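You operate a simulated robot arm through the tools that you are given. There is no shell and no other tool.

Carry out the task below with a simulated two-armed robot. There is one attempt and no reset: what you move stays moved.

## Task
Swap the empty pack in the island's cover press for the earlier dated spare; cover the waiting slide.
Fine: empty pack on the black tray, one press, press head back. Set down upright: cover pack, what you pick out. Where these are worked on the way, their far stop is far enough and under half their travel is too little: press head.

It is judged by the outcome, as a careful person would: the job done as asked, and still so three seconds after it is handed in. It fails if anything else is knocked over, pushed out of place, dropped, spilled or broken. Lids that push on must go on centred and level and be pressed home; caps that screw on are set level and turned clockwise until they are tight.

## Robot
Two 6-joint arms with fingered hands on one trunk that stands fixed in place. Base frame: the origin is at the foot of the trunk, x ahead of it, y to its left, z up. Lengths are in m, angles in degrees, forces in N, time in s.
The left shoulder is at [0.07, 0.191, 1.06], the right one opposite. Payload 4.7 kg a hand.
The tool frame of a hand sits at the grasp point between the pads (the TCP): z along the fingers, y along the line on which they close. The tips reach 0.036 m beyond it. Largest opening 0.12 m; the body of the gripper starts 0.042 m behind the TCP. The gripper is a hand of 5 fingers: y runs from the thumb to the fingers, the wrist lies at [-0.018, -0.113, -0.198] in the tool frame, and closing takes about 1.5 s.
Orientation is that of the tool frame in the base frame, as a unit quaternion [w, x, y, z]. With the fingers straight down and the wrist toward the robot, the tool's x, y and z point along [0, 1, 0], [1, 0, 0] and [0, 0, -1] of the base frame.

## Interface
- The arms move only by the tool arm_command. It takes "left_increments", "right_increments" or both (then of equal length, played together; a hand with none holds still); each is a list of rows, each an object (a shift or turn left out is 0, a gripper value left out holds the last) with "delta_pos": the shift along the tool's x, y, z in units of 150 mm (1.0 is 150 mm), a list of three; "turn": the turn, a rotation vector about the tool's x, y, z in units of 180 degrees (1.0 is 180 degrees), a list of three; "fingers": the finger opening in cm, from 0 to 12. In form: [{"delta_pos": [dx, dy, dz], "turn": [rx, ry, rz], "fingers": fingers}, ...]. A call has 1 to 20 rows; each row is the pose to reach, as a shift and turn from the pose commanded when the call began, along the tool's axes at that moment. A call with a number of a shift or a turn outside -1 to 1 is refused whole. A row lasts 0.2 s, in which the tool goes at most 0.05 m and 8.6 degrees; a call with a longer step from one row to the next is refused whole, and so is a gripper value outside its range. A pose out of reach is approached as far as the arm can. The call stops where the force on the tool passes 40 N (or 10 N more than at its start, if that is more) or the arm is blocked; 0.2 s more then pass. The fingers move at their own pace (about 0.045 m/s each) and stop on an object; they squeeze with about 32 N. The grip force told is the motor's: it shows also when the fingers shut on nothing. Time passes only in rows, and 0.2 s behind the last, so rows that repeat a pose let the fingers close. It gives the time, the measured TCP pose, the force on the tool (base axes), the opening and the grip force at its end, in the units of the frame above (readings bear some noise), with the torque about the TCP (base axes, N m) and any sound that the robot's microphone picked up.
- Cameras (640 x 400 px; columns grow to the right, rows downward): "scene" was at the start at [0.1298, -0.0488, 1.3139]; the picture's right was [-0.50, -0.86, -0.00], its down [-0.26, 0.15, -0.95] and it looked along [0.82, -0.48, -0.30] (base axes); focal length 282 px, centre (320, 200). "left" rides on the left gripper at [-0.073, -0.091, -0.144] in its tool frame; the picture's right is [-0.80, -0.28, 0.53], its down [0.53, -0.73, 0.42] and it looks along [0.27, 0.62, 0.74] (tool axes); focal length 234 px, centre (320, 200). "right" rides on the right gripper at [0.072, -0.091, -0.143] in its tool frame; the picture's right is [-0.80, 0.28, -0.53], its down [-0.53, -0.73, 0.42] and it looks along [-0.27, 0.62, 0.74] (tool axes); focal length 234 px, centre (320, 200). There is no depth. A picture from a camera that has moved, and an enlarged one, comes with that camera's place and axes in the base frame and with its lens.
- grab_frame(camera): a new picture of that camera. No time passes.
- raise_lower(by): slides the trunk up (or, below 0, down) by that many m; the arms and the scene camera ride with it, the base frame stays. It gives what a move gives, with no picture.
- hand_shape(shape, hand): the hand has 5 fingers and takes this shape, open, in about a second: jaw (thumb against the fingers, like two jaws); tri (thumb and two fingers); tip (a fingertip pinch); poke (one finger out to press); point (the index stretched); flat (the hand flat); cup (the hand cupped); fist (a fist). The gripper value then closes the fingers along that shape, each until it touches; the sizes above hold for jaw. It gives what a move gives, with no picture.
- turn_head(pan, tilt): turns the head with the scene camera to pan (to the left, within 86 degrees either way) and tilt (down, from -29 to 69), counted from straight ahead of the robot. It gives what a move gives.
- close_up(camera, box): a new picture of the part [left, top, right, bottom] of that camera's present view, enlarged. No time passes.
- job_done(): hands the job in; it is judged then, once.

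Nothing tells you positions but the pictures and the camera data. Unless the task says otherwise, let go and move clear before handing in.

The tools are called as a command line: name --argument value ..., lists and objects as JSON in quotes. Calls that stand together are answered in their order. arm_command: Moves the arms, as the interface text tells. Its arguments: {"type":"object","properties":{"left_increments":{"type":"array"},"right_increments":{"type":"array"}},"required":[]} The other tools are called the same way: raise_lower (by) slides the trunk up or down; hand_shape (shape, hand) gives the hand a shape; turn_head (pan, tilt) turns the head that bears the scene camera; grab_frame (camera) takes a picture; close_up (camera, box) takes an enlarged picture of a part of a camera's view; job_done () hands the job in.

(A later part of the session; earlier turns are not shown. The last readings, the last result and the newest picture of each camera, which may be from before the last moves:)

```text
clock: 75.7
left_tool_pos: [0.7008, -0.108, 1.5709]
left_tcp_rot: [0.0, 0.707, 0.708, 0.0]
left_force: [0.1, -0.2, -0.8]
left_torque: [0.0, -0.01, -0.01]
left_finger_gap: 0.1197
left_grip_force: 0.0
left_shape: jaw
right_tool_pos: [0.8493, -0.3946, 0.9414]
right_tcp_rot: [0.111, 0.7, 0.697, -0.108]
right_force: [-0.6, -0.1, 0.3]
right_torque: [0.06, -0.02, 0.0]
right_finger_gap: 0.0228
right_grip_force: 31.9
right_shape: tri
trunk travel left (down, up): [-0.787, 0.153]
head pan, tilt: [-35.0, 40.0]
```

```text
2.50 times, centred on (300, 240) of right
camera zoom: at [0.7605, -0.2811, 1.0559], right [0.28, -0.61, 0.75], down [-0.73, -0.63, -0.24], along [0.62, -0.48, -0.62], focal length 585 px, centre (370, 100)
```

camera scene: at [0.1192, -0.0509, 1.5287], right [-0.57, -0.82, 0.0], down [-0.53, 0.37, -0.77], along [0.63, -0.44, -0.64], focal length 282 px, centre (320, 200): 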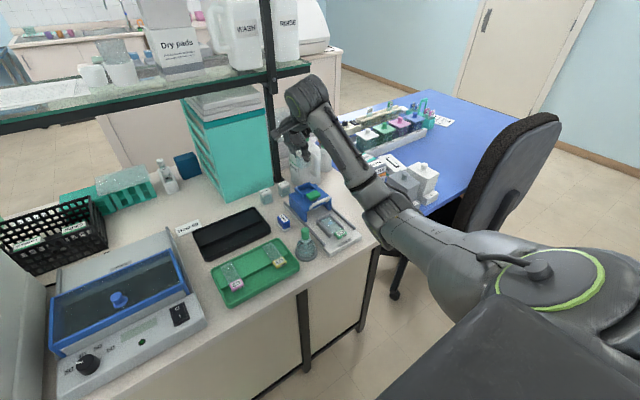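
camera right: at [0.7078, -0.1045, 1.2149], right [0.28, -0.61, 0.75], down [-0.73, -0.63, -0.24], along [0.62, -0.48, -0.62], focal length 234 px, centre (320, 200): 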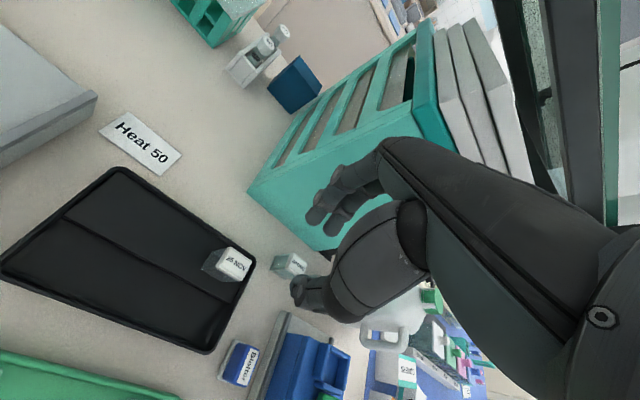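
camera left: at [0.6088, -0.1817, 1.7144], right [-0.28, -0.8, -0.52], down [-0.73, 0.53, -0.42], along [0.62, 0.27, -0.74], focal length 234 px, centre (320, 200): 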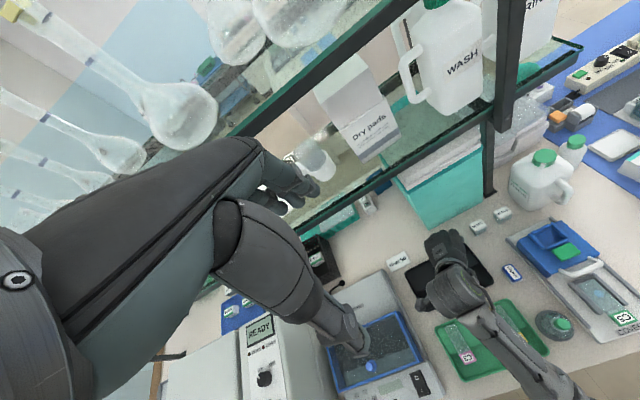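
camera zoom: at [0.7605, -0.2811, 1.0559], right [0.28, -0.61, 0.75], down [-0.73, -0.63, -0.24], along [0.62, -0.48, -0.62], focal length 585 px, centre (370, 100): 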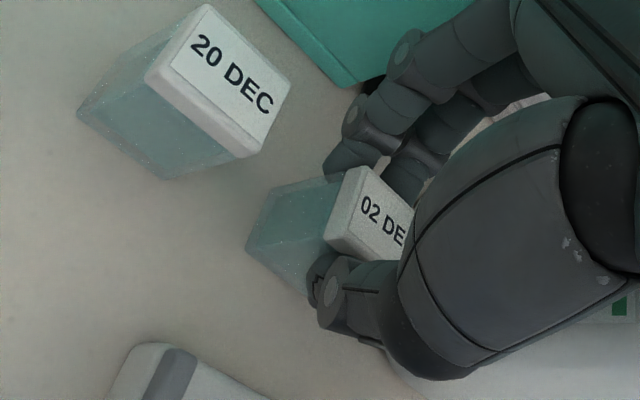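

The spare is gripped in the same relation to the hand as the old pack was. I'll lift it straight up.

arm_command --right_increments '[{"delta_pos": [-0.02, 0, -0.063], "fingers": 1.0}, {"delta_pos": [-0.06, 0, -0.19]}, {"delta_pos": [-0.13, 0, -0.4]}, {"delta_pos": [-0.205, 0, -0.634]}, {"delta_pos": [-0.307, 0, -0.952]}, {"delta_pos": [-0.307, 0, -0.952]}]'

close_up --camera "right" --box '[220, 160, 380, 320]'

close_up --camera "scene" --box '[250, 120, 350, 220]'

```text
clock: 77.1
left_tool_pos: [0.7008, -0.108, 1.5708]
left_tcp_rot: [0.0, 0.707, 0.708, 0.0]
left_force: [0.7, -0.6, 0.5]
left_torque: [-0.01, 0.03, 0.03]
left_finger_gap: 0.1198
left_grip_force: 0.2
left_shape: jaw
right_tool_pos: [0.8503, -0.3935, 1.0954]
right_tcp_rot: [0.109, 0.699, 0.698, -0.11]
right_force: [0.0, 0.2, -0.6]
right_torque: [-0.02, 0.02, -0.01]
right_finger_gap: 0.0226
right_grip_force: 31.7
right_shape: tri
trunk travel left (down, up): [-0.787, 0.153]
head pan, tilt: [-35.0, 40.0]
```

```text
2.50 times, centred on (300, 240) of right
camera zoom: at [0.7603, -0.2807, 1.2083], right [0.28, -0.61, 0.75], down [-0.73, -0.63, -0.24], along [0.62, -0.48, -0.62], focal length 585 px, centre (370, 100)
```

zoom: 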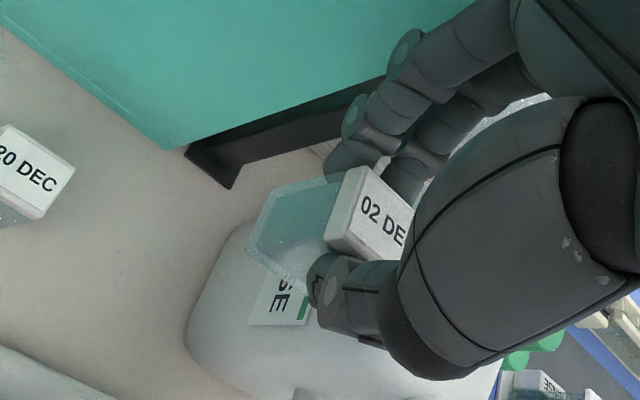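

```text
4.00 times, centred on (300, 170) of scene
camera zoom: at [0.1194, -0.051, 1.5287], right [-0.57, -0.82, 0.0], down [-0.53, 0.37, -0.77], along [0.63, -0.44, -0.64], focal length 1127 px, centre (400, 320)
```

zoom: 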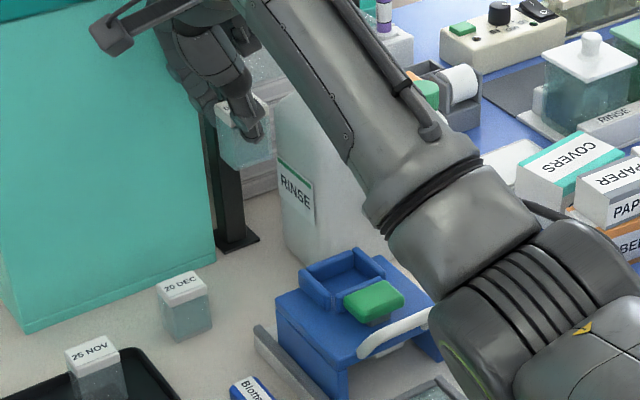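

The spare is held just as the old pack was. I'll move it over the pocket.

arm_command --right_increments '[{"delta_pos": [-0.04, -0.18, 0.012]}, {"delta_pos": [-0.08, -0.4, 0.025]}, {"delta_pos": [-0.12, -0.6, 0.04]}, {"delta_pos": [-0.158, -0.711, 0.05]}, {"delta_pos": [-0.158, -0.711, 0.05]}, {"delta_pos": [-0.158, -0.711, 0.05]}]'

close_up --camera "right" --box '[160, 160, 380, 320]'

close_up --camera "scene" --box '[280, 130, 360, 210]'

```text
clock: 78.5
left_tool_pos: [0.6988, -0.1093, 1.57]
left_tcp_rot: [0.001, 0.706, 0.708, 0.0]
left_force: [0.1, -0.2, 0.2]
left_torque: [0.0, 0.01, 0.01]
left_finger_gap: 0.1198
left_grip_force: 0.1
left_shape: jaw
right_tool_pos: [0.7433, -0.4191, 1.0908]
right_tcp_rot: [0.111, 0.7, 0.697, -0.11]
right_force: [-0.6, 1.1, 0.9]
right_torque: [0.02, 0.0, -0.01]
right_finger_gap: 0.0227
right_grip_force: 32.1
right_shape: tri
trunk travel left (down, up): [-0.787, 0.153]
head pan, tilt: [-35.0, 40.0]
```

```text
2.50 times, centred on (270, 240) of right
camera zoom: at [0.6532, -0.3065, 1.2051], right [0.28, -0.61, 0.75], down [-0.73, -0.63, -0.24], along [0.62, -0.48, -0.62], focal length 585 px, centre (445, 100)
```

zoom: 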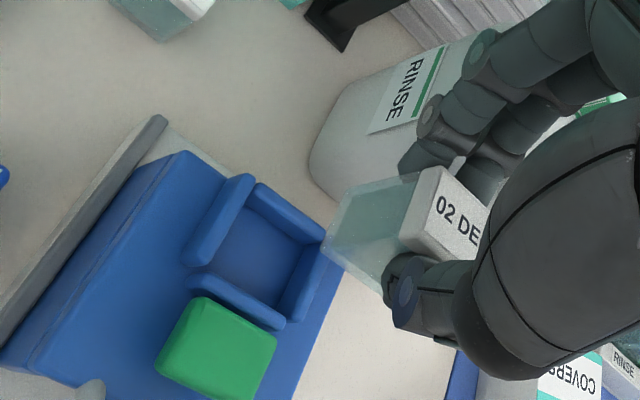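

```text
5.00 times, centred on (320, 170) of scene
camera zoom: at [0.1191, -0.0506, 1.5287], right [-0.57, -0.82, 0.0], down [-0.53, 0.37, -0.77], along [0.63, -0.44, -0.64], focal length 1408 px, centre (320, 350)
```

zoom: 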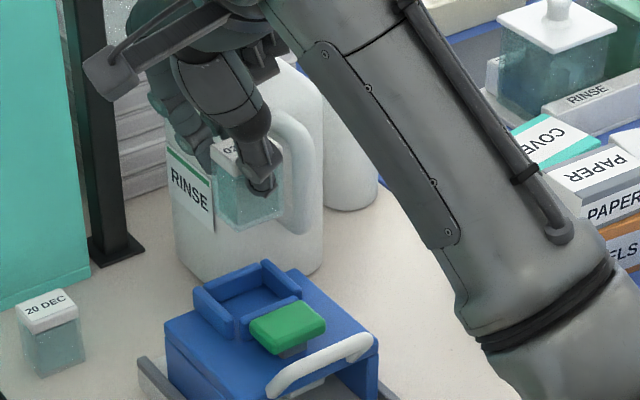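

I'm over the pocket at the recorded grip position. I'll descend until the pack's base is just above the walls and check the alignment.

arm_command --right_increments '[{"delta_pos": [0.035, 0, 0.1]}, {"delta_pos": [0.07, 0, 0.2]}, {"delta_pos": [0.1, 0.0, 0.3]}, {"delta_pos": [0.11, 0, 0.34]}, {"delta_pos": [0.11, 0, 0.34]}]'

close_up --camera "right" --box '[180, 180, 360, 300]'

close_up --camera "scene" --box '[290, 150, 350, 210]'

close_up --camera "left" --box '[500, 180, 620, 270]'

```text
clock: 79.7
left_tool_pos: [0.7002, -0.1085, 1.5706]
left_tcp_rot: [0.0, 0.707, 0.707, 0.001]
left_force: [0.6, 0.2, -0.3]
left_torque: [0.0, -0.02, 0.02]
left_finger_gap: 0.1197
left_grip_force: 0.1
left_shape: jaw
right_tool_pos: [0.7431, -0.4186, 1.0379]
right_tcp_rot: [0.109, 0.7, 0.697, -0.109]
right_force: [0.0, -1.0, -0.1]
right_torque: [-0.01, 0.0, -0.01]
right_finger_gap: 0.0229
right_grip_force: 32.0
right_shape: tri
trunk travel left (down, up): [-0.787, 0.153]
head pan, tilt: [-35.0, 40.0]
```

```text
3.33 times, centred on (270, 240) of right
camera zoom: at [0.6531, -0.3055, 1.1523], right [0.28, -0.61, 0.75], down [-0.73, -0.63, -0.24], along [0.62, -0.48, -0.62], focal length 781 px, centre (487, 67)
```

zoom: 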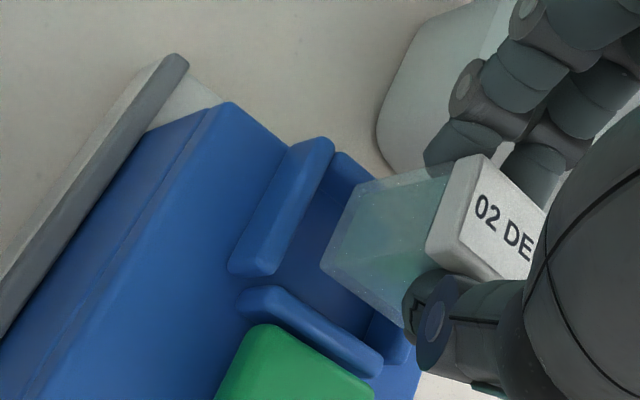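

```text
6.67 times, centred on (320, 180) of scene
camera zoom: at [0.1189, -0.0507, 1.5287], right [-0.57, -0.82, 0.0], down [-0.53, 0.37, -0.77], along [0.63, -0.44, -0.64], focal length 1878 px, centre (320, 333)
```

zoom: 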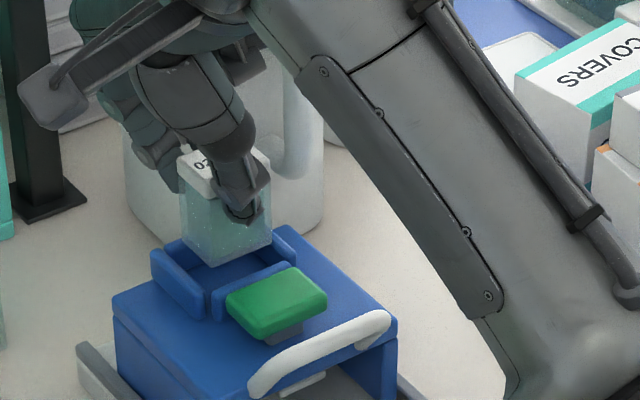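

```text
4.44 times, centred on (560, 225) of left
camera zoom: at [0.6089, -0.1821, 1.7143], right [-0.28, -0.8, -0.53], down [-0.73, 0.53, -0.42], along [0.62, 0.27, -0.74], focal length 1041 px, centre (-747, 89)
```

zoom: 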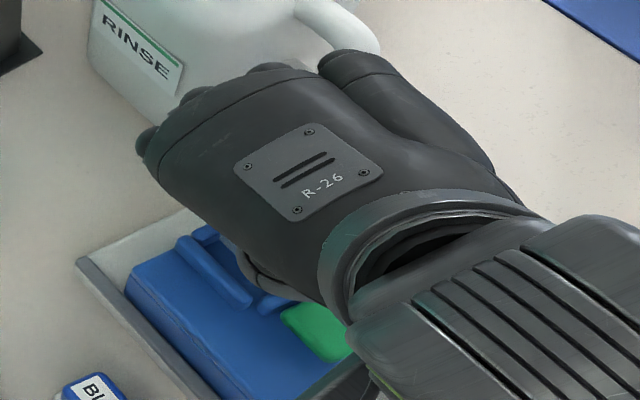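

The pack's base is over the pocket opening. I'll lower it in with force checks.

arm_command --right_increments '[{"delta_pos": [0.011, 0, 0.034]}, {"delta_pos": [0.022, 0, 0.068]}, {"delta_pos": [0.033, 0, 0.1015]}, {"delta_pos": [0.033, 0, 0.1015]}]'

close_up --camera "right" --box '[180, 180, 360, 300]'

close_up --camera "scene" --box '[290, 150, 350, 210]'

```text
clock: 80.7
left_tool_pos: [0.7005, -0.1085, 1.5712]
left_tcp_rot: [0.0, 0.707, 0.707, 0.0]
left_force: [0.1, -0.4, 0.8]
left_torque: [0.03, -0.01, -0.01]
left_finger_gap: 0.1195
left_grip_force: 0.0
left_shape: jaw
right_tool_pos: [0.7425, -0.4199, 1.023]
right_tcp_rot: [0.11, 0.7, 0.697, -0.11]
right_force: [-0.4, 0.4, -1.4]
right_torque: [-0.02, 0.0, -0.03]
right_finger_gap: 0.0227
right_grip_force: 32.0
right_shape: tri
trunk travel left (down, up): [-0.787, 0.153]
head pan, tilt: [-35.0, 40.0]
```

```text
3.33 times, centred on (270, 240) of right
camera zoom: at [0.6533, -0.3062, 1.1364], right [0.28, -0.61, 0.75], down [-0.74, -0.63, -0.24], along [0.62, -0.48, -0.62], focal length 781 px, centre (487, 67)
```

zoom: 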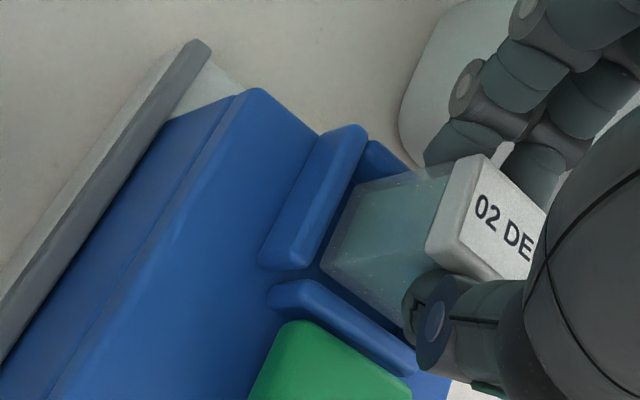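

```text
6.67 times, centred on (320, 180) of scene
camera zoom: at [0.119, -0.0506, 1.5287], right [-0.57, -0.82, 0.0], down [-0.53, 0.37, -0.77], along [0.63, -0.44, -0.64], focal length 1878 px, centre (320, 333)
```

zoom: 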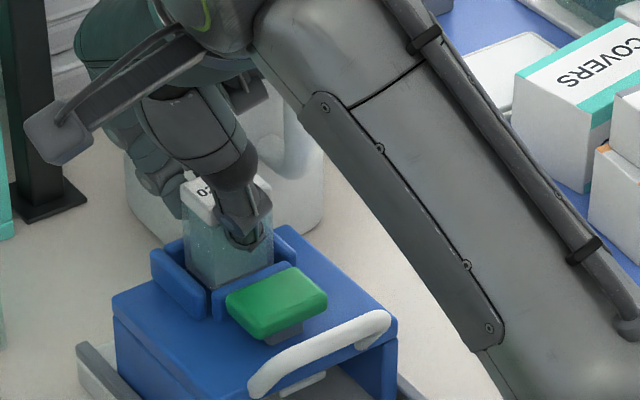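

The pack is entering the pocket cleanly with no contact force. I'll go on in 2–3 mm steps until it seats.

arm_command --right_increments '[{"delta_pos": [0.006, 0.003, 0.019]}, {"delta_pos": [0.01, 0.003, 0.032]}, {"delta_pos": [0.01, 0.003, 0.032]}]'

arm_command --right_increments '[{"delta_pos": [0.005, 0, 0.016]}, {"delta_pos": [0.005, 0, 0.016]}]'

```text
clock: 81.5
left_tool_pos: [0.701, -0.1078, 1.5711]
left_tcp_rot: [0.0, 0.706, 0.708, 0.0]
left_force: [0.1, 0.5, 0.6]
left_torque: [-0.02, 0.0, -0.03]
left_finger_gap: 0.1196
left_grip_force: 0.1
left_shape: jaw
right_tool_pos: [0.7426, -0.4185, 1.0176]
right_tcp_rot: [0.111, 0.7, 0.697, -0.11]
right_force: [-0.1, -0.2, -1.5]
right_torque: [0.01, 0.01, -0.01]
right_finger_gap: 0.0227
right_grip_force: 32.1
right_shape: tri
trunk travel left (down, up): [-0.787, 0.153]
head pan, tilt: [-35.0, 40.0]
```

```text
clock: 82.1
left_tool_pos: [0.6999, -0.1076, 1.5705]
left_tcp_rot: [0.0, 0.706, 0.708, -0.001]
left_force: [0.4, -0.7, -0.4]
left_torque: [-0.03, 0.0, 0.01]
left_finger_gap: 0.1197
left_grip_force: 0.0
left_shape: jaw
right_tool_pos: [0.7439, -0.4191, 1.0157]
right_tcp_rot: [0.11, 0.7, 0.697, -0.11]
right_force: [-0.4, 0.0, 0.8]
right_torque: [-0.03, 0.02, 0.02]
right_finger_gap: 0.0229
right_grip_force: 31.9
right_shape: tri
trunk travel left (down, up): [-0.787, 0.153]
head pan, tilt: [-35.0, 40.0]
```

arm_command --right_increments '[{"delta_pos": [0.003, 0, 0.01]}, {"delta_pos": [0.003, 0, 0.01]}]'

close_up --camera "right" --box '[180, 180, 360, 300]'

close_up --camera "scene" --box '[290, 150, 350, 210]'

```text
clock: 82.7
left_tool_pos: [0.6984, -0.1076, 1.571]
left_tcp_rot: [0.001, 0.706, 0.708, 0.0]
left_force: [0.5, 0.7, 0.2]
left_torque: [0.03, -0.02, -0.01]
left_finger_gap: 0.1194
left_grip_force: 0.0
left_shape: jaw
right_tool_pos: [0.7434, -0.4192, 1.0148]
right_tcp_rot: [0.111, 0.7, 0.697, -0.109]
right_force: [-0.1, -0.6, 5.8]
right_torque: [-0.04, -0.07, -0.03]
right_finger_gap: 0.0227
right_grip_force: 31.7
right_shape: tri
trunk travel left (down, up): [-0.787, 0.153]
head pan, tilt: [-35.0, 40.0]
```

```text
3.33 times, centred on (270, 240) of right
camera zoom: at [0.6532, -0.306, 1.1288], right [0.27, -0.6, 0.75], down [-0.73, -0.63, -0.24], along [0.62, -0.48, -0.62], focal length 781 px, centre (487, 67)
```

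zoom: 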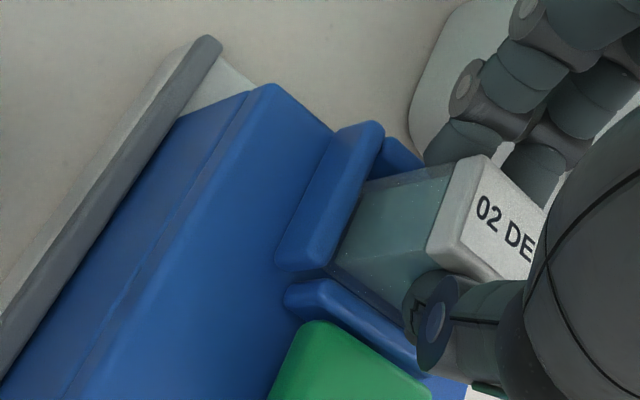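

```text
6.67 times, centred on (320, 180) of scene
camera zoom: at [0.1181, -0.0502, 1.5289], right [-0.57, -0.82, 0.0], down [-0.53, 0.37, -0.77], along [0.63, -0.44, -0.64], focal length 1878 px, centre (320, 333)
```

zoom: 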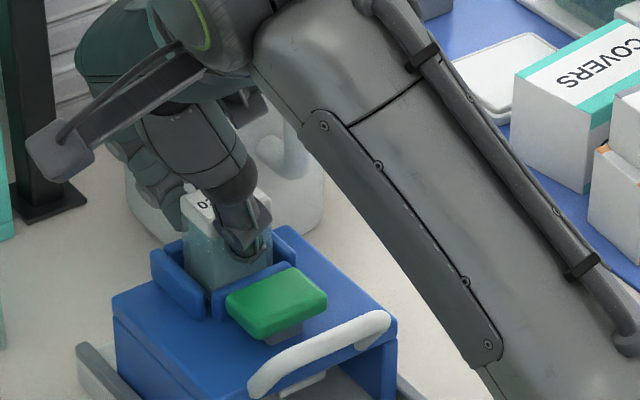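

It's seated at the same height as the old pack, with a light 6 N contact. I'll ease off and open the fingers.

arm_command --right_increments '[{"delta_pos": [-0.002, 0, -0.007]}, {"delta_pos": [-0.002, 0, -0.007], "fingers": 3.0}, {"delta_pos": [-0.002, 0, -0.007], "fingers": 3.5}, {"delta_pos": [-0.002, 0, -0.007], "fingers": 4.0}, {"delta_pos": [-0.002, 0, -0.007], "fingers": 4.5}, {"delta_pos": [-0.002, 0, -0.007], "fingers": 4.5}, {"delta_pos": [-0.002, 0, -0.007], "fingers": 4.5}]'

close_up --camera "right" --box '[180, 180, 360, 300]'

```text
clock: 84.3
left_tool_pos: [0.7011, -0.1077, 1.5708]
left_tcp_rot: [0.001, 0.706, 0.708, 0.0]
left_force: [0.0, 0.8, -0.2]
left_torque: [0.01, -0.02, 0.01]
left_finger_gap: 0.1198
left_grip_force: 0.0
left_shape: jaw
right_tool_pos: [0.743, -0.4189, 1.0157]
right_tcp_rot: [0.11, 0.7, 0.697, -0.109]
right_force: [-0.1, 0.1, 0.7]
right_torque: [0.01, 0.0, 0.01]
right_finger_gap: 0.0446
right_grip_force: 0.1
right_shape: tri
trunk travel left (down, up): [-0.787, 0.153]
head pan, tilt: [-35.0, 40.0]
```

```text
3.33 times, centred on (270, 240) of right
camera zoom: at [0.6534, -0.3063, 1.1289], right [0.28, -0.61, 0.75], down [-0.73, -0.63, -0.24], along [0.62, -0.48, -0.62], focal length 781 px, centre (487, 67)
```

zoom: 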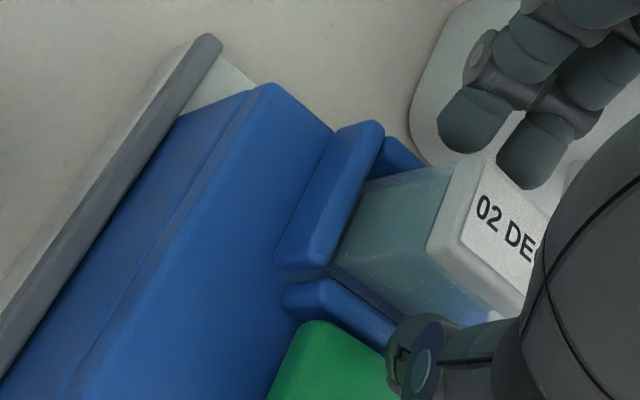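

Released, and the pack sits between the walls. I'll rise straight up and inspect it.

arm_command --right_increments '[{"delta_pos": [-0.02, 0, -0.063]}, {"delta_pos": [-0.06, 0, -0.19]}, {"delta_pos": [-0.13, 0, -0.4]}, {"delta_pos": [-0.205, 0, -0.634]}, {"delta_pos": [-0.307, 0, -0.952]}, {"delta_pos": [-0.307, 0, -0.952]}]'

close_up --camera "right" --box '[140, 180, 320, 320]'

close_up --camera "scene" --box '[270, 150, 370, 230]'

close_up --camera "left" --box '[480, 180, 640, 300]'

```text
clock: 85.7
left_tool_pos: [0.7003, -0.1093, 1.57]
left_tcp_rot: [0.0, 0.706, 0.708, 0.0]
left_force: [0.1, 0.6, 0.6]
left_torque: [0.02, -0.03, -0.01]
left_finger_gap: 0.1198
left_grip_force: 0.0
left_shape: jaw
right_tool_pos: [0.7426, -0.4208, 1.166]
right_tcp_rot: [0.11, 0.7, 0.697, -0.11]
right_force: [-0.2, 0.3, -1.2]
right_torque: [-0.02, -0.01, 0.01]
right_finger_gap: 0.0445
right_grip_force: 0.0
right_shape: tri
trunk travel left (down, up): [-0.787, 0.153]
head pan, tilt: [-35.0, 40.0]
```

```text
2.86 times, centred on (230, 250) of right
camera zoom: at [0.6537, -0.3081, 1.2793], right [0.28, -0.61, 0.75], down [-0.74, -0.63, -0.24], along [0.62, -0.48, -0.62], focal length 669 px, centre (577, 57)
```

zoom: 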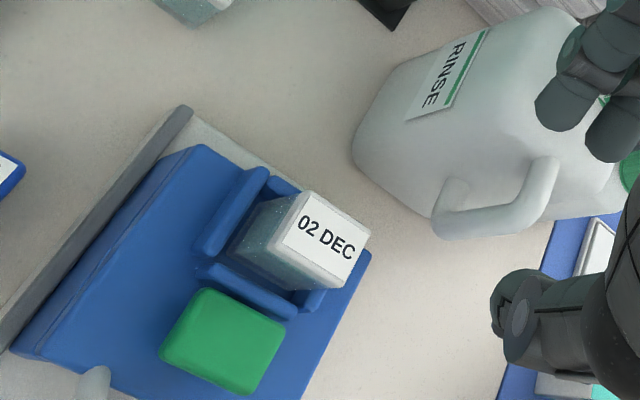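

```text
5.00 times, centred on (320, 190) of scene
camera zoom: at [0.1192, -0.0509, 1.5287], right [-0.57, -0.82, 0.0], down [-0.53, 0.37, -0.77], along [0.63, -0.44, -0.64], focal length 1408 px, centre (320, 250)
```

zoom: 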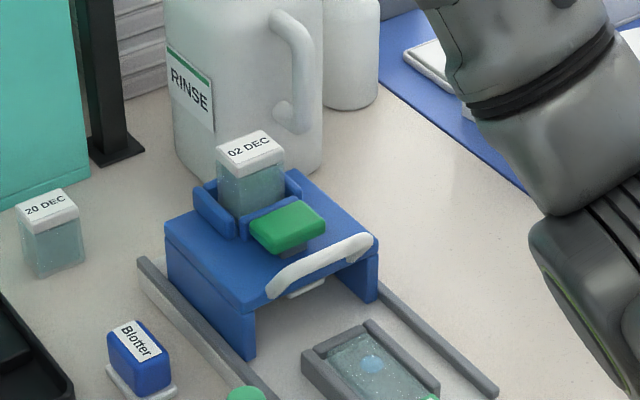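

```text
3.33 times, centred on (560, 240) of left
camera zoom: at [0.6091, -0.1824, 1.7141], right [-0.28, -0.8, -0.53], down [-0.73, 0.53, -0.42], along [0.62, 0.27, -0.74], focal length 781 px, centre (-480, 67)
```

zoom: 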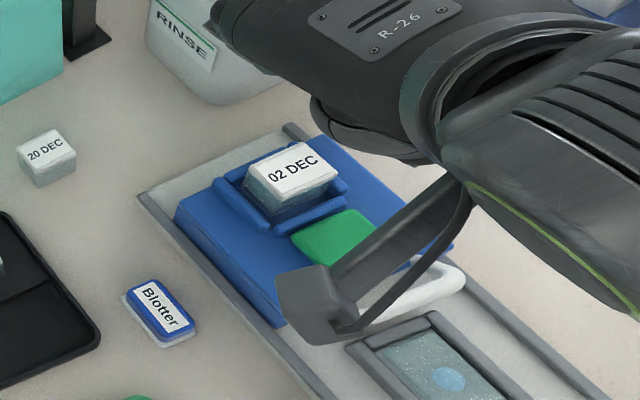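

02 DEC stands upright and seated in the pocket, so the swap is done. Next is the head travel, so I'll back the hand off toward the robot and inspect the handle closely.

arm_command --right_increments '[{"delta_pos": [0.03, -0.2, -0.01]}, {"delta_pos": [0.06, -0.45, -0.02]}, {"delta_pos": [0.1, -0.7, -0.03]}, {"delta_pos": [0.125, -0.85, -0.04]}, {"delta_pos": [0.125, -0.85, -0.04]}]'

close_up --camera "right" --box '[140, 150, 320, 280]'

close_up --camera "left" --box '[500, 200, 640, 330]'

close_up --camera "scene" --box '[290, 160, 380, 250]'

```text
clock: 86.9
left_tool_pos: [0.7007, -0.1079, 1.5704]
left_tcp_rot: [0.0, 0.706, 0.708, 0.0]
left_force: [-1.1, 0.7, -0.5]
left_torque: [-0.01, 0.0, 0.01]
left_finger_gap: 0.1197
left_grip_force: 0.0
left_shape: jaw
right_tool_pos: [0.6331, -0.4346, 1.1448]
right_tcp_rot: [0.111, 0.699, 0.698, -0.107]
right_force: [0.4, 0.2, 0.2]
right_torque: [0.02, 0.02, -0.02]
right_finger_gap: 0.0448
right_grip_force: 0.0
right_shape: tri
right hand out of reach, approached as far as the arm can: row 2, 3, 4, 5
trunk travel left (down, up): [-0.787, 0.153]
head pan, tilt: [-35.0, 40.0]
```

```text
3.08 times, centred on (230, 215) of right
camera zoom: at [0.542, -0.3229, 1.258], right [0.28, -0.61, 0.75], down [-0.73, -0.64, -0.25], along [0.62, -0.48, -0.62], focal length 720 px, centre (597, 154)
```

zoom: 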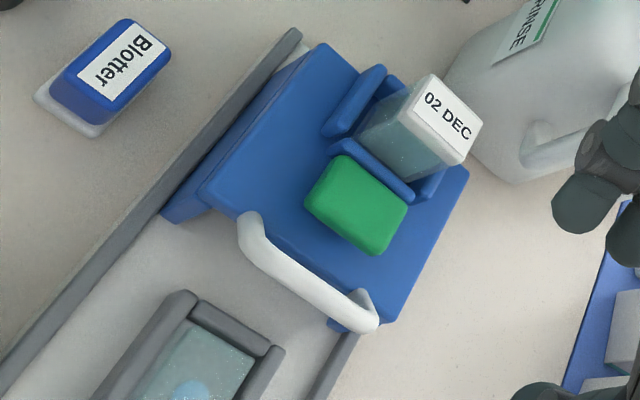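

```text
3.08 times, centred on (570, 265) of left
camera zoom: at [0.609, -0.1814, 1.7144], right [-0.28, -0.8, -0.52], down [-0.73, 0.53, -0.42], along [0.62, 0.27, -0.74], focal length 720 px, centre (-449, 0)
```

zoom: 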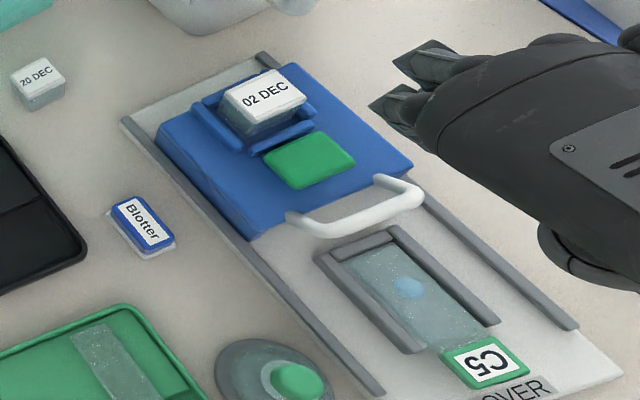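

```text
4.44 times, centred on (335, 205) of scene
camera zoom: at [0.1191, -0.0501, 1.5287], right [-0.57, -0.82, 0.0], down [-0.53, 0.37, -0.77], along [0.63, -0.44, -0.64], focal length 1252 px, centre (253, 178)
```

zoom: 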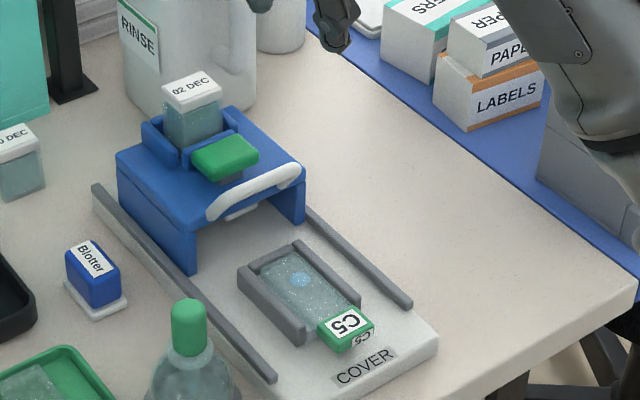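

The handle is an arch whose bar is at about (0.650, -0.424, 0.978), a few centimetres in front of the key. The last move hit a near-reach limit, so I'll raise the trunk again, which helps near reach, and try the "poke" shape to see its finger.

raise_lower --by 0.15

hand_shape --shape "poke" --hand "right"

grab_frame --camera "right"

close_up --camera "scene" --box '[280, 100, 400, 220]'

close_up --camera "left" --box '[480, 150, 640, 300]'

```text
clock: 88.7
left_tool_pos: [0.7001, -0.108, 1.721]
left_tcp_rot: [-0.001, 0.706, 0.708, 0.0]
left_force: [0.4, -0.1, -1.1]
left_torque: [0.0, 0.01, 0.0]
left_finger_gap: 0.1197
left_grip_force: 0.0
left_shape: jaw
right_tool_pos: [0.632, -0.4361, 1.2942]
right_tcp_rot: [0.111, 0.7, 0.698, -0.107]
right_force: [0.5, -0.2, 0.0]
right_torque: [-0.01, 0.01, -0.01]
right_finger_gap: 0.0449
right_grip_force: 0.1
right_shape: tri
trunk travel left (down, up): [-0.937, 0.003]
head pan, tilt: [-35.0, 40.0]
```

```text
clock: 89.5
left_tool_pos: [0.6999, -0.1087, 1.7203]
left_tcp_rot: [0.0, 0.707, 0.707, 0.0]
left_force: [-0.5, -0.4, -0.3]
left_torque: [0.0, 0.0, 0.0]
left_finger_gap: 0.1197
left_grip_force: 0.1
left_shape: jaw
right_tool_pos: [0.6321, -0.4369, 1.293]
right_tcp_rot: [0.111, 0.7, 0.698, -0.107]
right_force: [-0.4, -0.2, 0.0]
right_torque: [-0.02, -0.02, 0.0]
right_finger_gap: 0.0001
right_grip_force: 0.0
right_shape: poke
trunk travel left (down, up): [-0.937, 0.003]
head pan, tilt: [-35.0, 40.0]
```

```text
taken
camera right: at [0.5423, -0.3235, 1.408], right [0.27, -0.61, 0.75], down [-0.73, -0.64, -0.25], along [0.62, -0.48, -0.62], focal length 234 px, centre (320, 200)
```

right: 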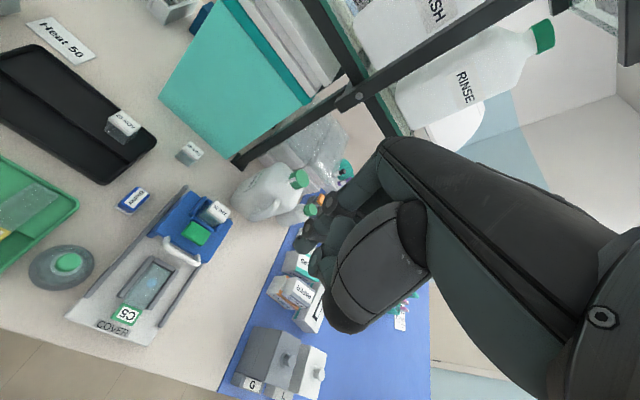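

```text
3.33 times, centred on (340, 160) of scene
camera zoom: at [0.1191, -0.0507, 1.6787], right [-0.57, -0.82, 0.0], down [-0.53, 0.37, -0.77], along [0.63, -0.44, -0.64], focal length 939 px, centre (253, 333)
```

zoom: 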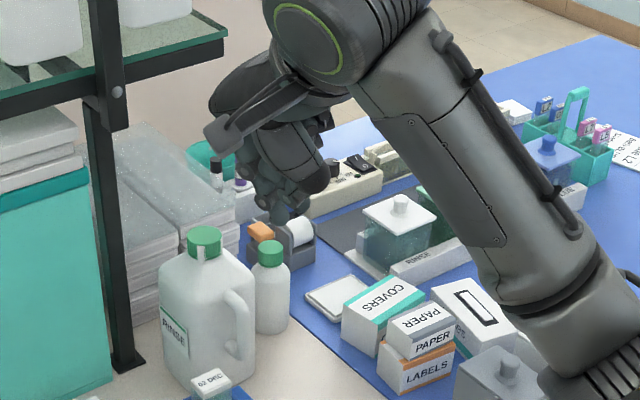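

```text
2.67 times, centred on (560, 225) of left
camera zoom: at [0.609, -0.1822, 1.8643], right [-0.28, -0.8, -0.53], down [-0.73, 0.53, -0.42], along [0.62, 0.27, -0.74], focal length 624 px, centre (-320, 133)
```

zoom: 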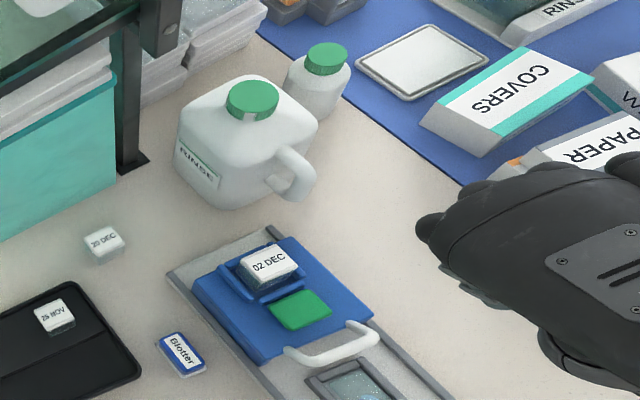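

close_up --camera "scene" --box '[300, 110, 360, 170]'

close_up --camera "right" --box '[260, 160, 440, 340]'

hand_shape --shape "point" --hand "right"

close_up --camera "scene" --box '[300, 110, 360, 170]'

close_up --camera "right" --box '[260, 160, 440, 340]'

```text
6.67 times, centred on (330, 140) of scene
camera zoom: at [0.1191, -0.0507, 1.6787], right [-0.57, -0.82, 0.0], down [-0.53, 0.37, -0.77], along [0.63, -0.44, -0.64], focal length 1878 px, centre (253, 600)
```

zoom: 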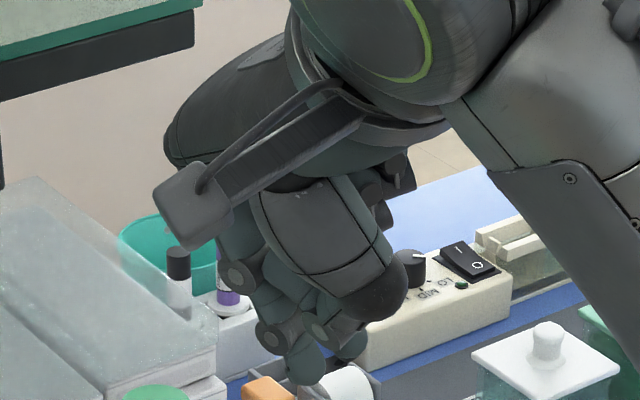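

```text
2.22 times, centred on (350, 250) of right
camera zoom: at [0.5423, -0.3235, 1.408], right [0.27, -0.61, 0.75], down [-0.73, -0.64, -0.25], along [0.62, -0.48, -0.62], focal length 520 px, centre (253, 89)
```

zoom: 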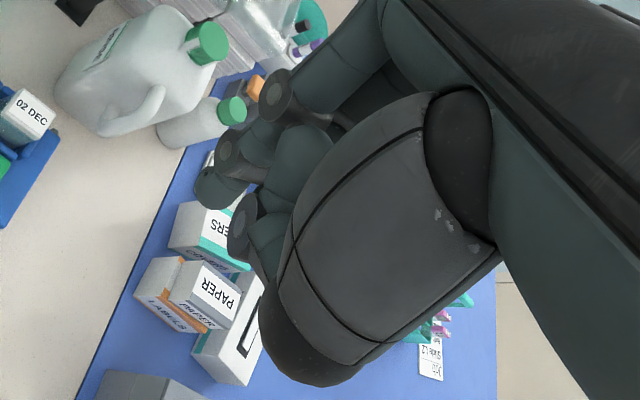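

```text
clock: 90.5
left_tool_pos: [0.6992, -0.1081, 1.7211]
left_tcp_rot: [0.0, 0.707, 0.708, 0.0]
left_force: [-0.3, 0.0, -0.2]
left_torque: [0.0, -0.08, 0.03]
left_finger_gap: 0.1199
left_grip_force: 0.1
left_shape: jaw
right_tool_pos: [0.6326, -0.4358, 1.295]
right_tcp_rot: [0.11, 0.7, 0.697, -0.107]
right_force: [-0.2, -0.3, 0.1]
right_torque: [-0.01, -0.03, -0.02]
right_finger_gap: 0.0
right_grip_force: 0.1
right_shape: point
trunk travel left (down, up): [-0.937, 0.003]
head pan, tilt: [-35.0, 40.0]
```

```text
6.67 times, centred on (330, 140) of scene
camera zoom: at [0.1189, -0.0507, 1.6787], right [-0.57, -0.82, 0.0], down [-0.53, 0.37, -0.77], along [0.63, -0.44, -0.64], focal length 1878 px, centre (253, 600)
```

zoom: 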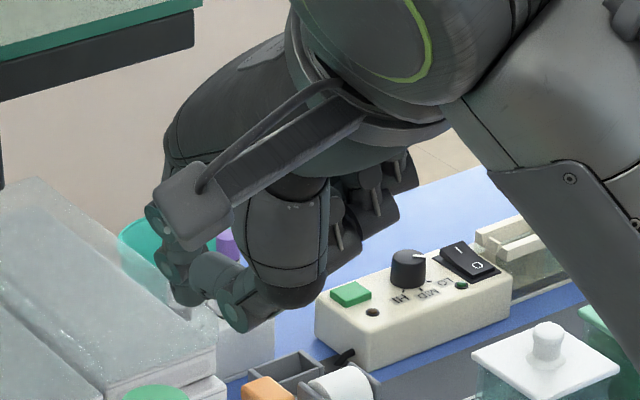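

```text
2.22 times, centred on (350, 250) of right
camera zoom: at [0.5421, -0.3234, 1.408], right [0.27, -0.61, 0.75], down [-0.73, -0.64, -0.25], along [0.62, -0.48, -0.62], focal length 520 px, centre (253, 89)
```

zoom: 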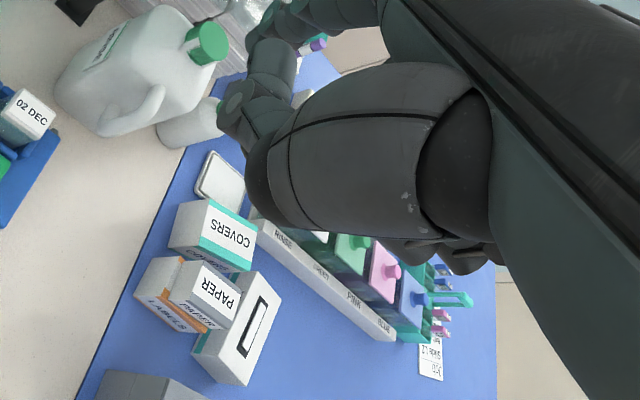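

These look partly closed. I'll open the gripper value fully in this "point" shape to see the index finger stretched.

arm_command --right_increments '[{"fingers": 12}, {"fingers": 12}, {"fingers": 12}, {"fingers": 12}, {"fingers": 12}, {"fingers": 12}, {"fingers": 12}, {"fingers": 12}]'

close_up --camera "scene" --box '[300, 110, 360, 170]'

close_up --camera "right" --box '[260, 160, 440, 340]'

hand_shape --shape "poke" --hand "right"

close_up --camera "scene" --box '[300, 110, 360, 170]'

close_up --camera "right" --box '[260, 160, 440, 340]'

```text
clock: 92.2
left_tool_pos: [0.6996, -0.1083, 1.7211]
left_tcp_rot: [0.001, 0.707, 0.708, 0.0]
left_force: [0.6, -0.2, -0.4]
left_torque: [-0.01, 0.02, -0.01]
left_finger_gap: 0.1198
left_grip_force: 0.1
left_shape: jaw
right_tool_pos: [0.6313, -0.4353, 1.2943]
right_tcp_rot: [0.111, 0.7, 0.698, -0.106]
right_force: [-0.1, -0.6, 0.1]
right_torque: [-0.03, -0.01, -0.01]
right_finger_gap: 0.0003
right_grip_force: 0.0
right_shape: point
trunk travel left (down, up): [-0.937, 0.003]
head pan, tilt: [-35.0, 40.0]
```

```text
6.67 times, centred on (330, 140) of scene
camera zoom: at [0.1189, -0.0507, 1.6787], right [-0.57, -0.82, 0.0], down [-0.53, 0.37, -0.77], along [0.63, -0.44, -0.64], focal length 1878 px, centre (253, 600)
```

zoom: 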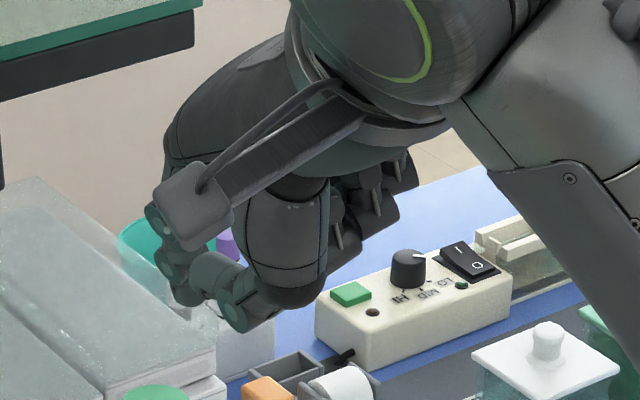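

```text
2.22 times, centred on (350, 250) of right
camera zoom: at [0.5421, -0.3234, 1.408], right [0.27, -0.61, 0.75], down [-0.73, -0.64, -0.25], along [0.62, -0.48, -0.62], focal length 520 px, centre (253, 89)
```

zoom: 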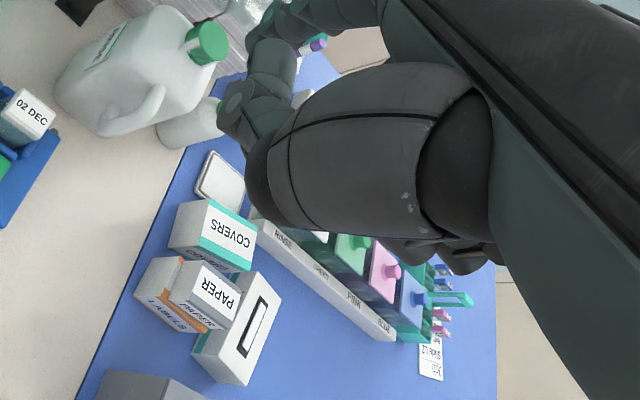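

```text
clock: 93.2
left_tool_pos: [0.6987, -0.1077, 1.7216]
left_tcp_rot: [0.0, 0.707, 0.708, 0.0]
left_force: [0.0, -0.3, -0.1]
left_torque: [-0.01, -0.01, 0.04]
left_finger_gap: 0.1197
left_grip_force: 0.1
left_shape: jaw
right_tool_pos: [0.632, -0.4361, 1.2949]
right_tcp_rot: [0.111, 0.699, 0.698, -0.107]
right_force: [0.4, 0.1, 0.2]
right_torque: [-0.01, 0.02, 0.01]
right_finger_gap: 0.0003
right_grip_force: 0.0
right_shape: poke
trunk travel left (down, up): [-0.937, 0.003]
head pan, tilt: [-35.0, 40.0]
```

```text
6.67 times, centred on (330, 140) of scene
camera zoom: at [0.119, -0.0506, 1.6787], right [-0.57, -0.82, 0.0], down [-0.53, 0.37, -0.77], along [0.63, -0.44, -0.64], focal length 1878 px, centre (253, 600)
```

zoom: 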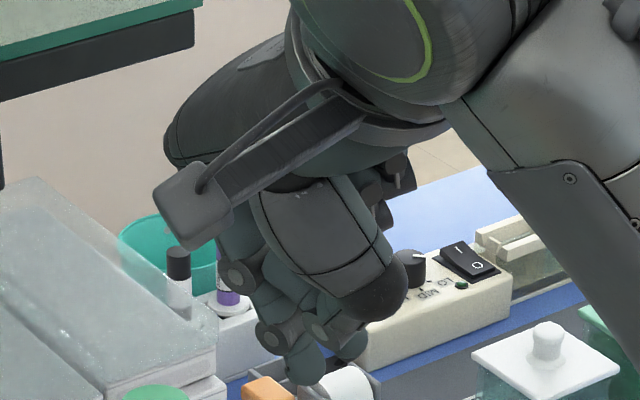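

```text
2.22 times, centred on (350, 250) of right
camera zoom: at [0.5422, -0.3234, 1.408], right [0.27, -0.61, 0.75], down [-0.73, -0.64, -0.25], along [0.62, -0.48, -0.62], focal length 520 px, centre (253, 89)
```

zoom: 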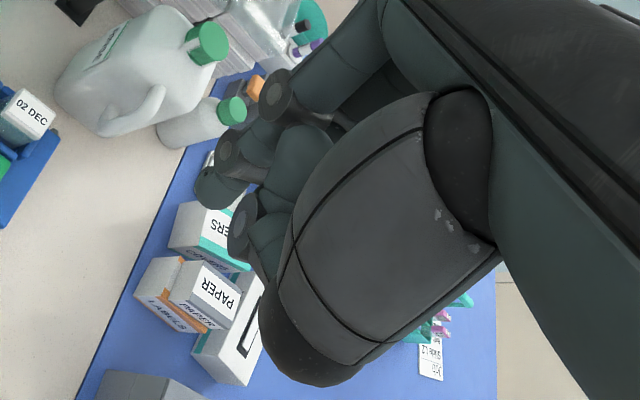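

The straight-down pokes bulge toward the pack, so for the handle I'll use the tri pinch with the hand tilted about 45° forward. The knuckles then go up and clear of the key and pack. I'll set the shape and rehearse the tilt in free air.

hand_shape --shape "tri" --hand "right"

arm_command --right_increments '[{"turn": [0, 0.035, 0], "fingers": 4}, {"turn": [0, 0.07, 0], "fingers": 4}, {"turn": [0, 0.1, 0], "fingers": 4}, {"turn": [0, 0.1, 0], "fingers": 4}]'

arm_command --right_increments '[{"turn": [-0.042, 0, 0]}, {"turn": [-0.084, 0, 0]}, {"turn": [-0.126, 0, 0]}, {"turn": [-0.168, 0, 0]}, {"turn": [-0.21, 0, 0]}, {"turn": [-0.25, 0, 0]}, {"turn": [-0.25, 0, 0]}]'

grab_frame --camera "scene"

grab_frame --camera "right"

```text
clock: 94.0
left_tool_pos: [0.6999, -0.108, 1.7205]
left_tcp_rot: [-0.001, 0.707, 0.707, 0.0]
left_force: [-0.3, 0.3, -0.3]
left_torque: [0.03, 0.0, -0.03]
left_finger_gap: 0.1196
left_grip_force: 0.0
left_shape: jaw
right_tool_pos: [0.6333, -0.4362, 1.2956]
right_tcp_rot: [0.11, 0.7, 0.698, -0.107]
right_force: [-0.4, -0.3, -0.6]
right_torque: [0.02, -0.02, 0.0]
right_finger_gap: 0.1198
right_grip_force: 0.0
right_shape: tri
trunk travel left (down, up): [-0.937, 0.003]
head pan, tilt: [-35.0, 40.0]
```

```text
clock: 95.0
left_tool_pos: [0.7003, -0.1079, 1.7205]
left_tcp_rot: [0.0, 0.706, 0.708, -0.001]
left_force: [-0.4, 0.7, 0.2]
left_torque: [0.02, 0.01, 0.0]
left_finger_gap: 0.1197
left_grip_force: 0.1
left_shape: jaw
right_tool_pos: [0.6326, -0.4344, 1.293]
right_tcp_rot: [0.0, 0.707, 0.707, 0.003]
right_force: [0.9, -0.6, -0.1]
right_torque: [-0.01, -0.01, 0.0]
right_finger_gap: 0.0401
right_grip_force: 0.2
right_shape: tri
trunk travel left (down, up): [-0.937, 0.003]
head pan, tilt: [-35.0, 40.0]
```

```text
clock: 96.7
left_tool_pos: [0.6997, -0.1078, 1.7209]
left_tcp_rot: [-0.001, 0.706, 0.708, 0.0]
left_force: [-0.6, -0.4, -0.4]
left_torque: [0.01, 0.01, 0.0]
left_finger_gap: 0.1196
left_grip_force: 0.0
left_shape: jaw
right_tool_pos: [0.6326, -0.4351, 1.2954]
right_tcp_rot: [0.271, 0.652, 0.652, 0.275]
right_force: [0.3, -0.2, -0.8]
right_torque: [0.04, -0.02, -0.03]
right_finger_gap: 0.0401
right_grip_force: 0.1
right_shape: tri
trunk travel left (down, up): [-0.937, 0.003]
head pan, tilt: [-35.0, 40.0]
```

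```text
taken
camera scene: at [0.1193, -0.0505, 1.6787], right [-0.57, -0.82, 0.0], down [-0.53, 0.37, -0.77], along [0.63, -0.44, -0.64], focal length 282 px, centre (320, 200)
```

scene: 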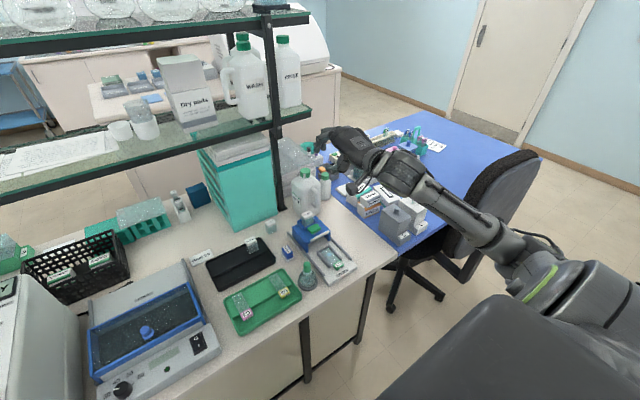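

```text
taken
camera right: at [0.468, -0.3635, 1.3301], right [-0.18, -0.81, 0.56], down [-0.21, -0.53, -0.82], along [0.96, -0.27, -0.08], focal length 234 px, centre (320, 200)
```

right: 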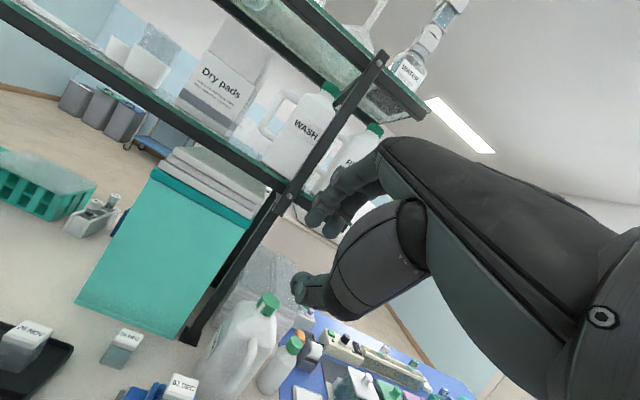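

The 45° tilt is reachable. I'll bring the tilted hand down to a point just above and in front of the handle.

arm_command --right_increments '[{"delta_pos": [0.01, -0.18, 0.11]}, {"delta_pos": [0.03, -0.36, 0.22]}, {"delta_pos": [0.04, -0.54, 0.33]}, {"delta_pos": [0.05, -0.71, 0.446]}, {"delta_pos": [0.05, -0.71, 0.446]}]'

grab_frame --camera "right"

grab_frame --camera "scene"

```text
clock: 97.8
left_tool_pos: [0.6999, -0.1088, 1.7203]
left_tcp_rot: [-0.001, 0.706, 0.708, 0.001]
left_force: [0.3, -0.3, -0.3]
left_torque: [-0.03, 0.01, -0.02]
left_finger_gap: 0.1198
left_grip_force: 0.0
left_shape: jaw
right_tool_pos: [0.6074, -0.4274, 1.1718]
right_tcp_rot: [0.27, 0.654, 0.651, 0.274]
right_force: [0.1, 0.1, -0.2]
right_torque: [-0.02, -0.03, 0.0]
right_finger_gap: 0.0402
right_grip_force: 0.1
right_shape: tri
trunk travel left (down, up): [-0.937, 0.003]
head pan, tilt: [-35.0, 40.0]
```

```text
taken
camera right: at [0.4423, -0.3559, 1.2073], right [-0.18, -0.81, 0.56], down [-0.21, -0.53, -0.82], along [0.96, -0.27, -0.08], focal length 234 px, centre (320, 200)
```

right: 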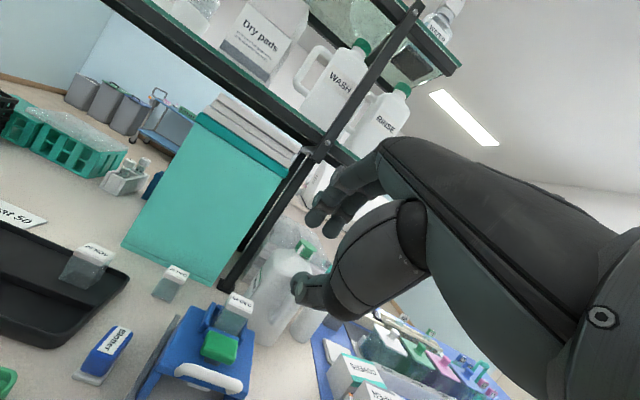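

```text
taken
camera scene: at [0.119, -0.0506, 1.6787], right [-0.57, -0.82, 0.0], down [-0.53, 0.37, -0.77], along [0.63, -0.44, -0.64], focal length 282 px, centre (320, 200)
```

scene: 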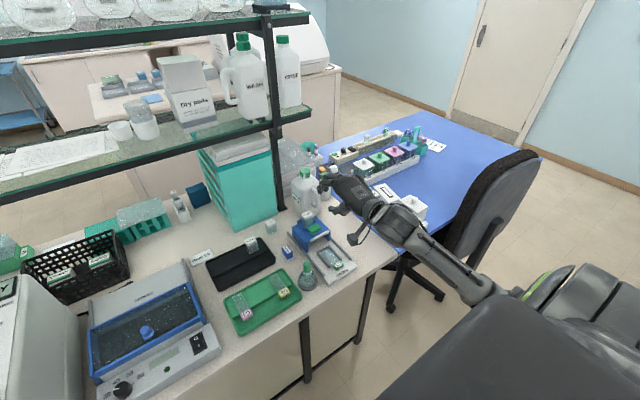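

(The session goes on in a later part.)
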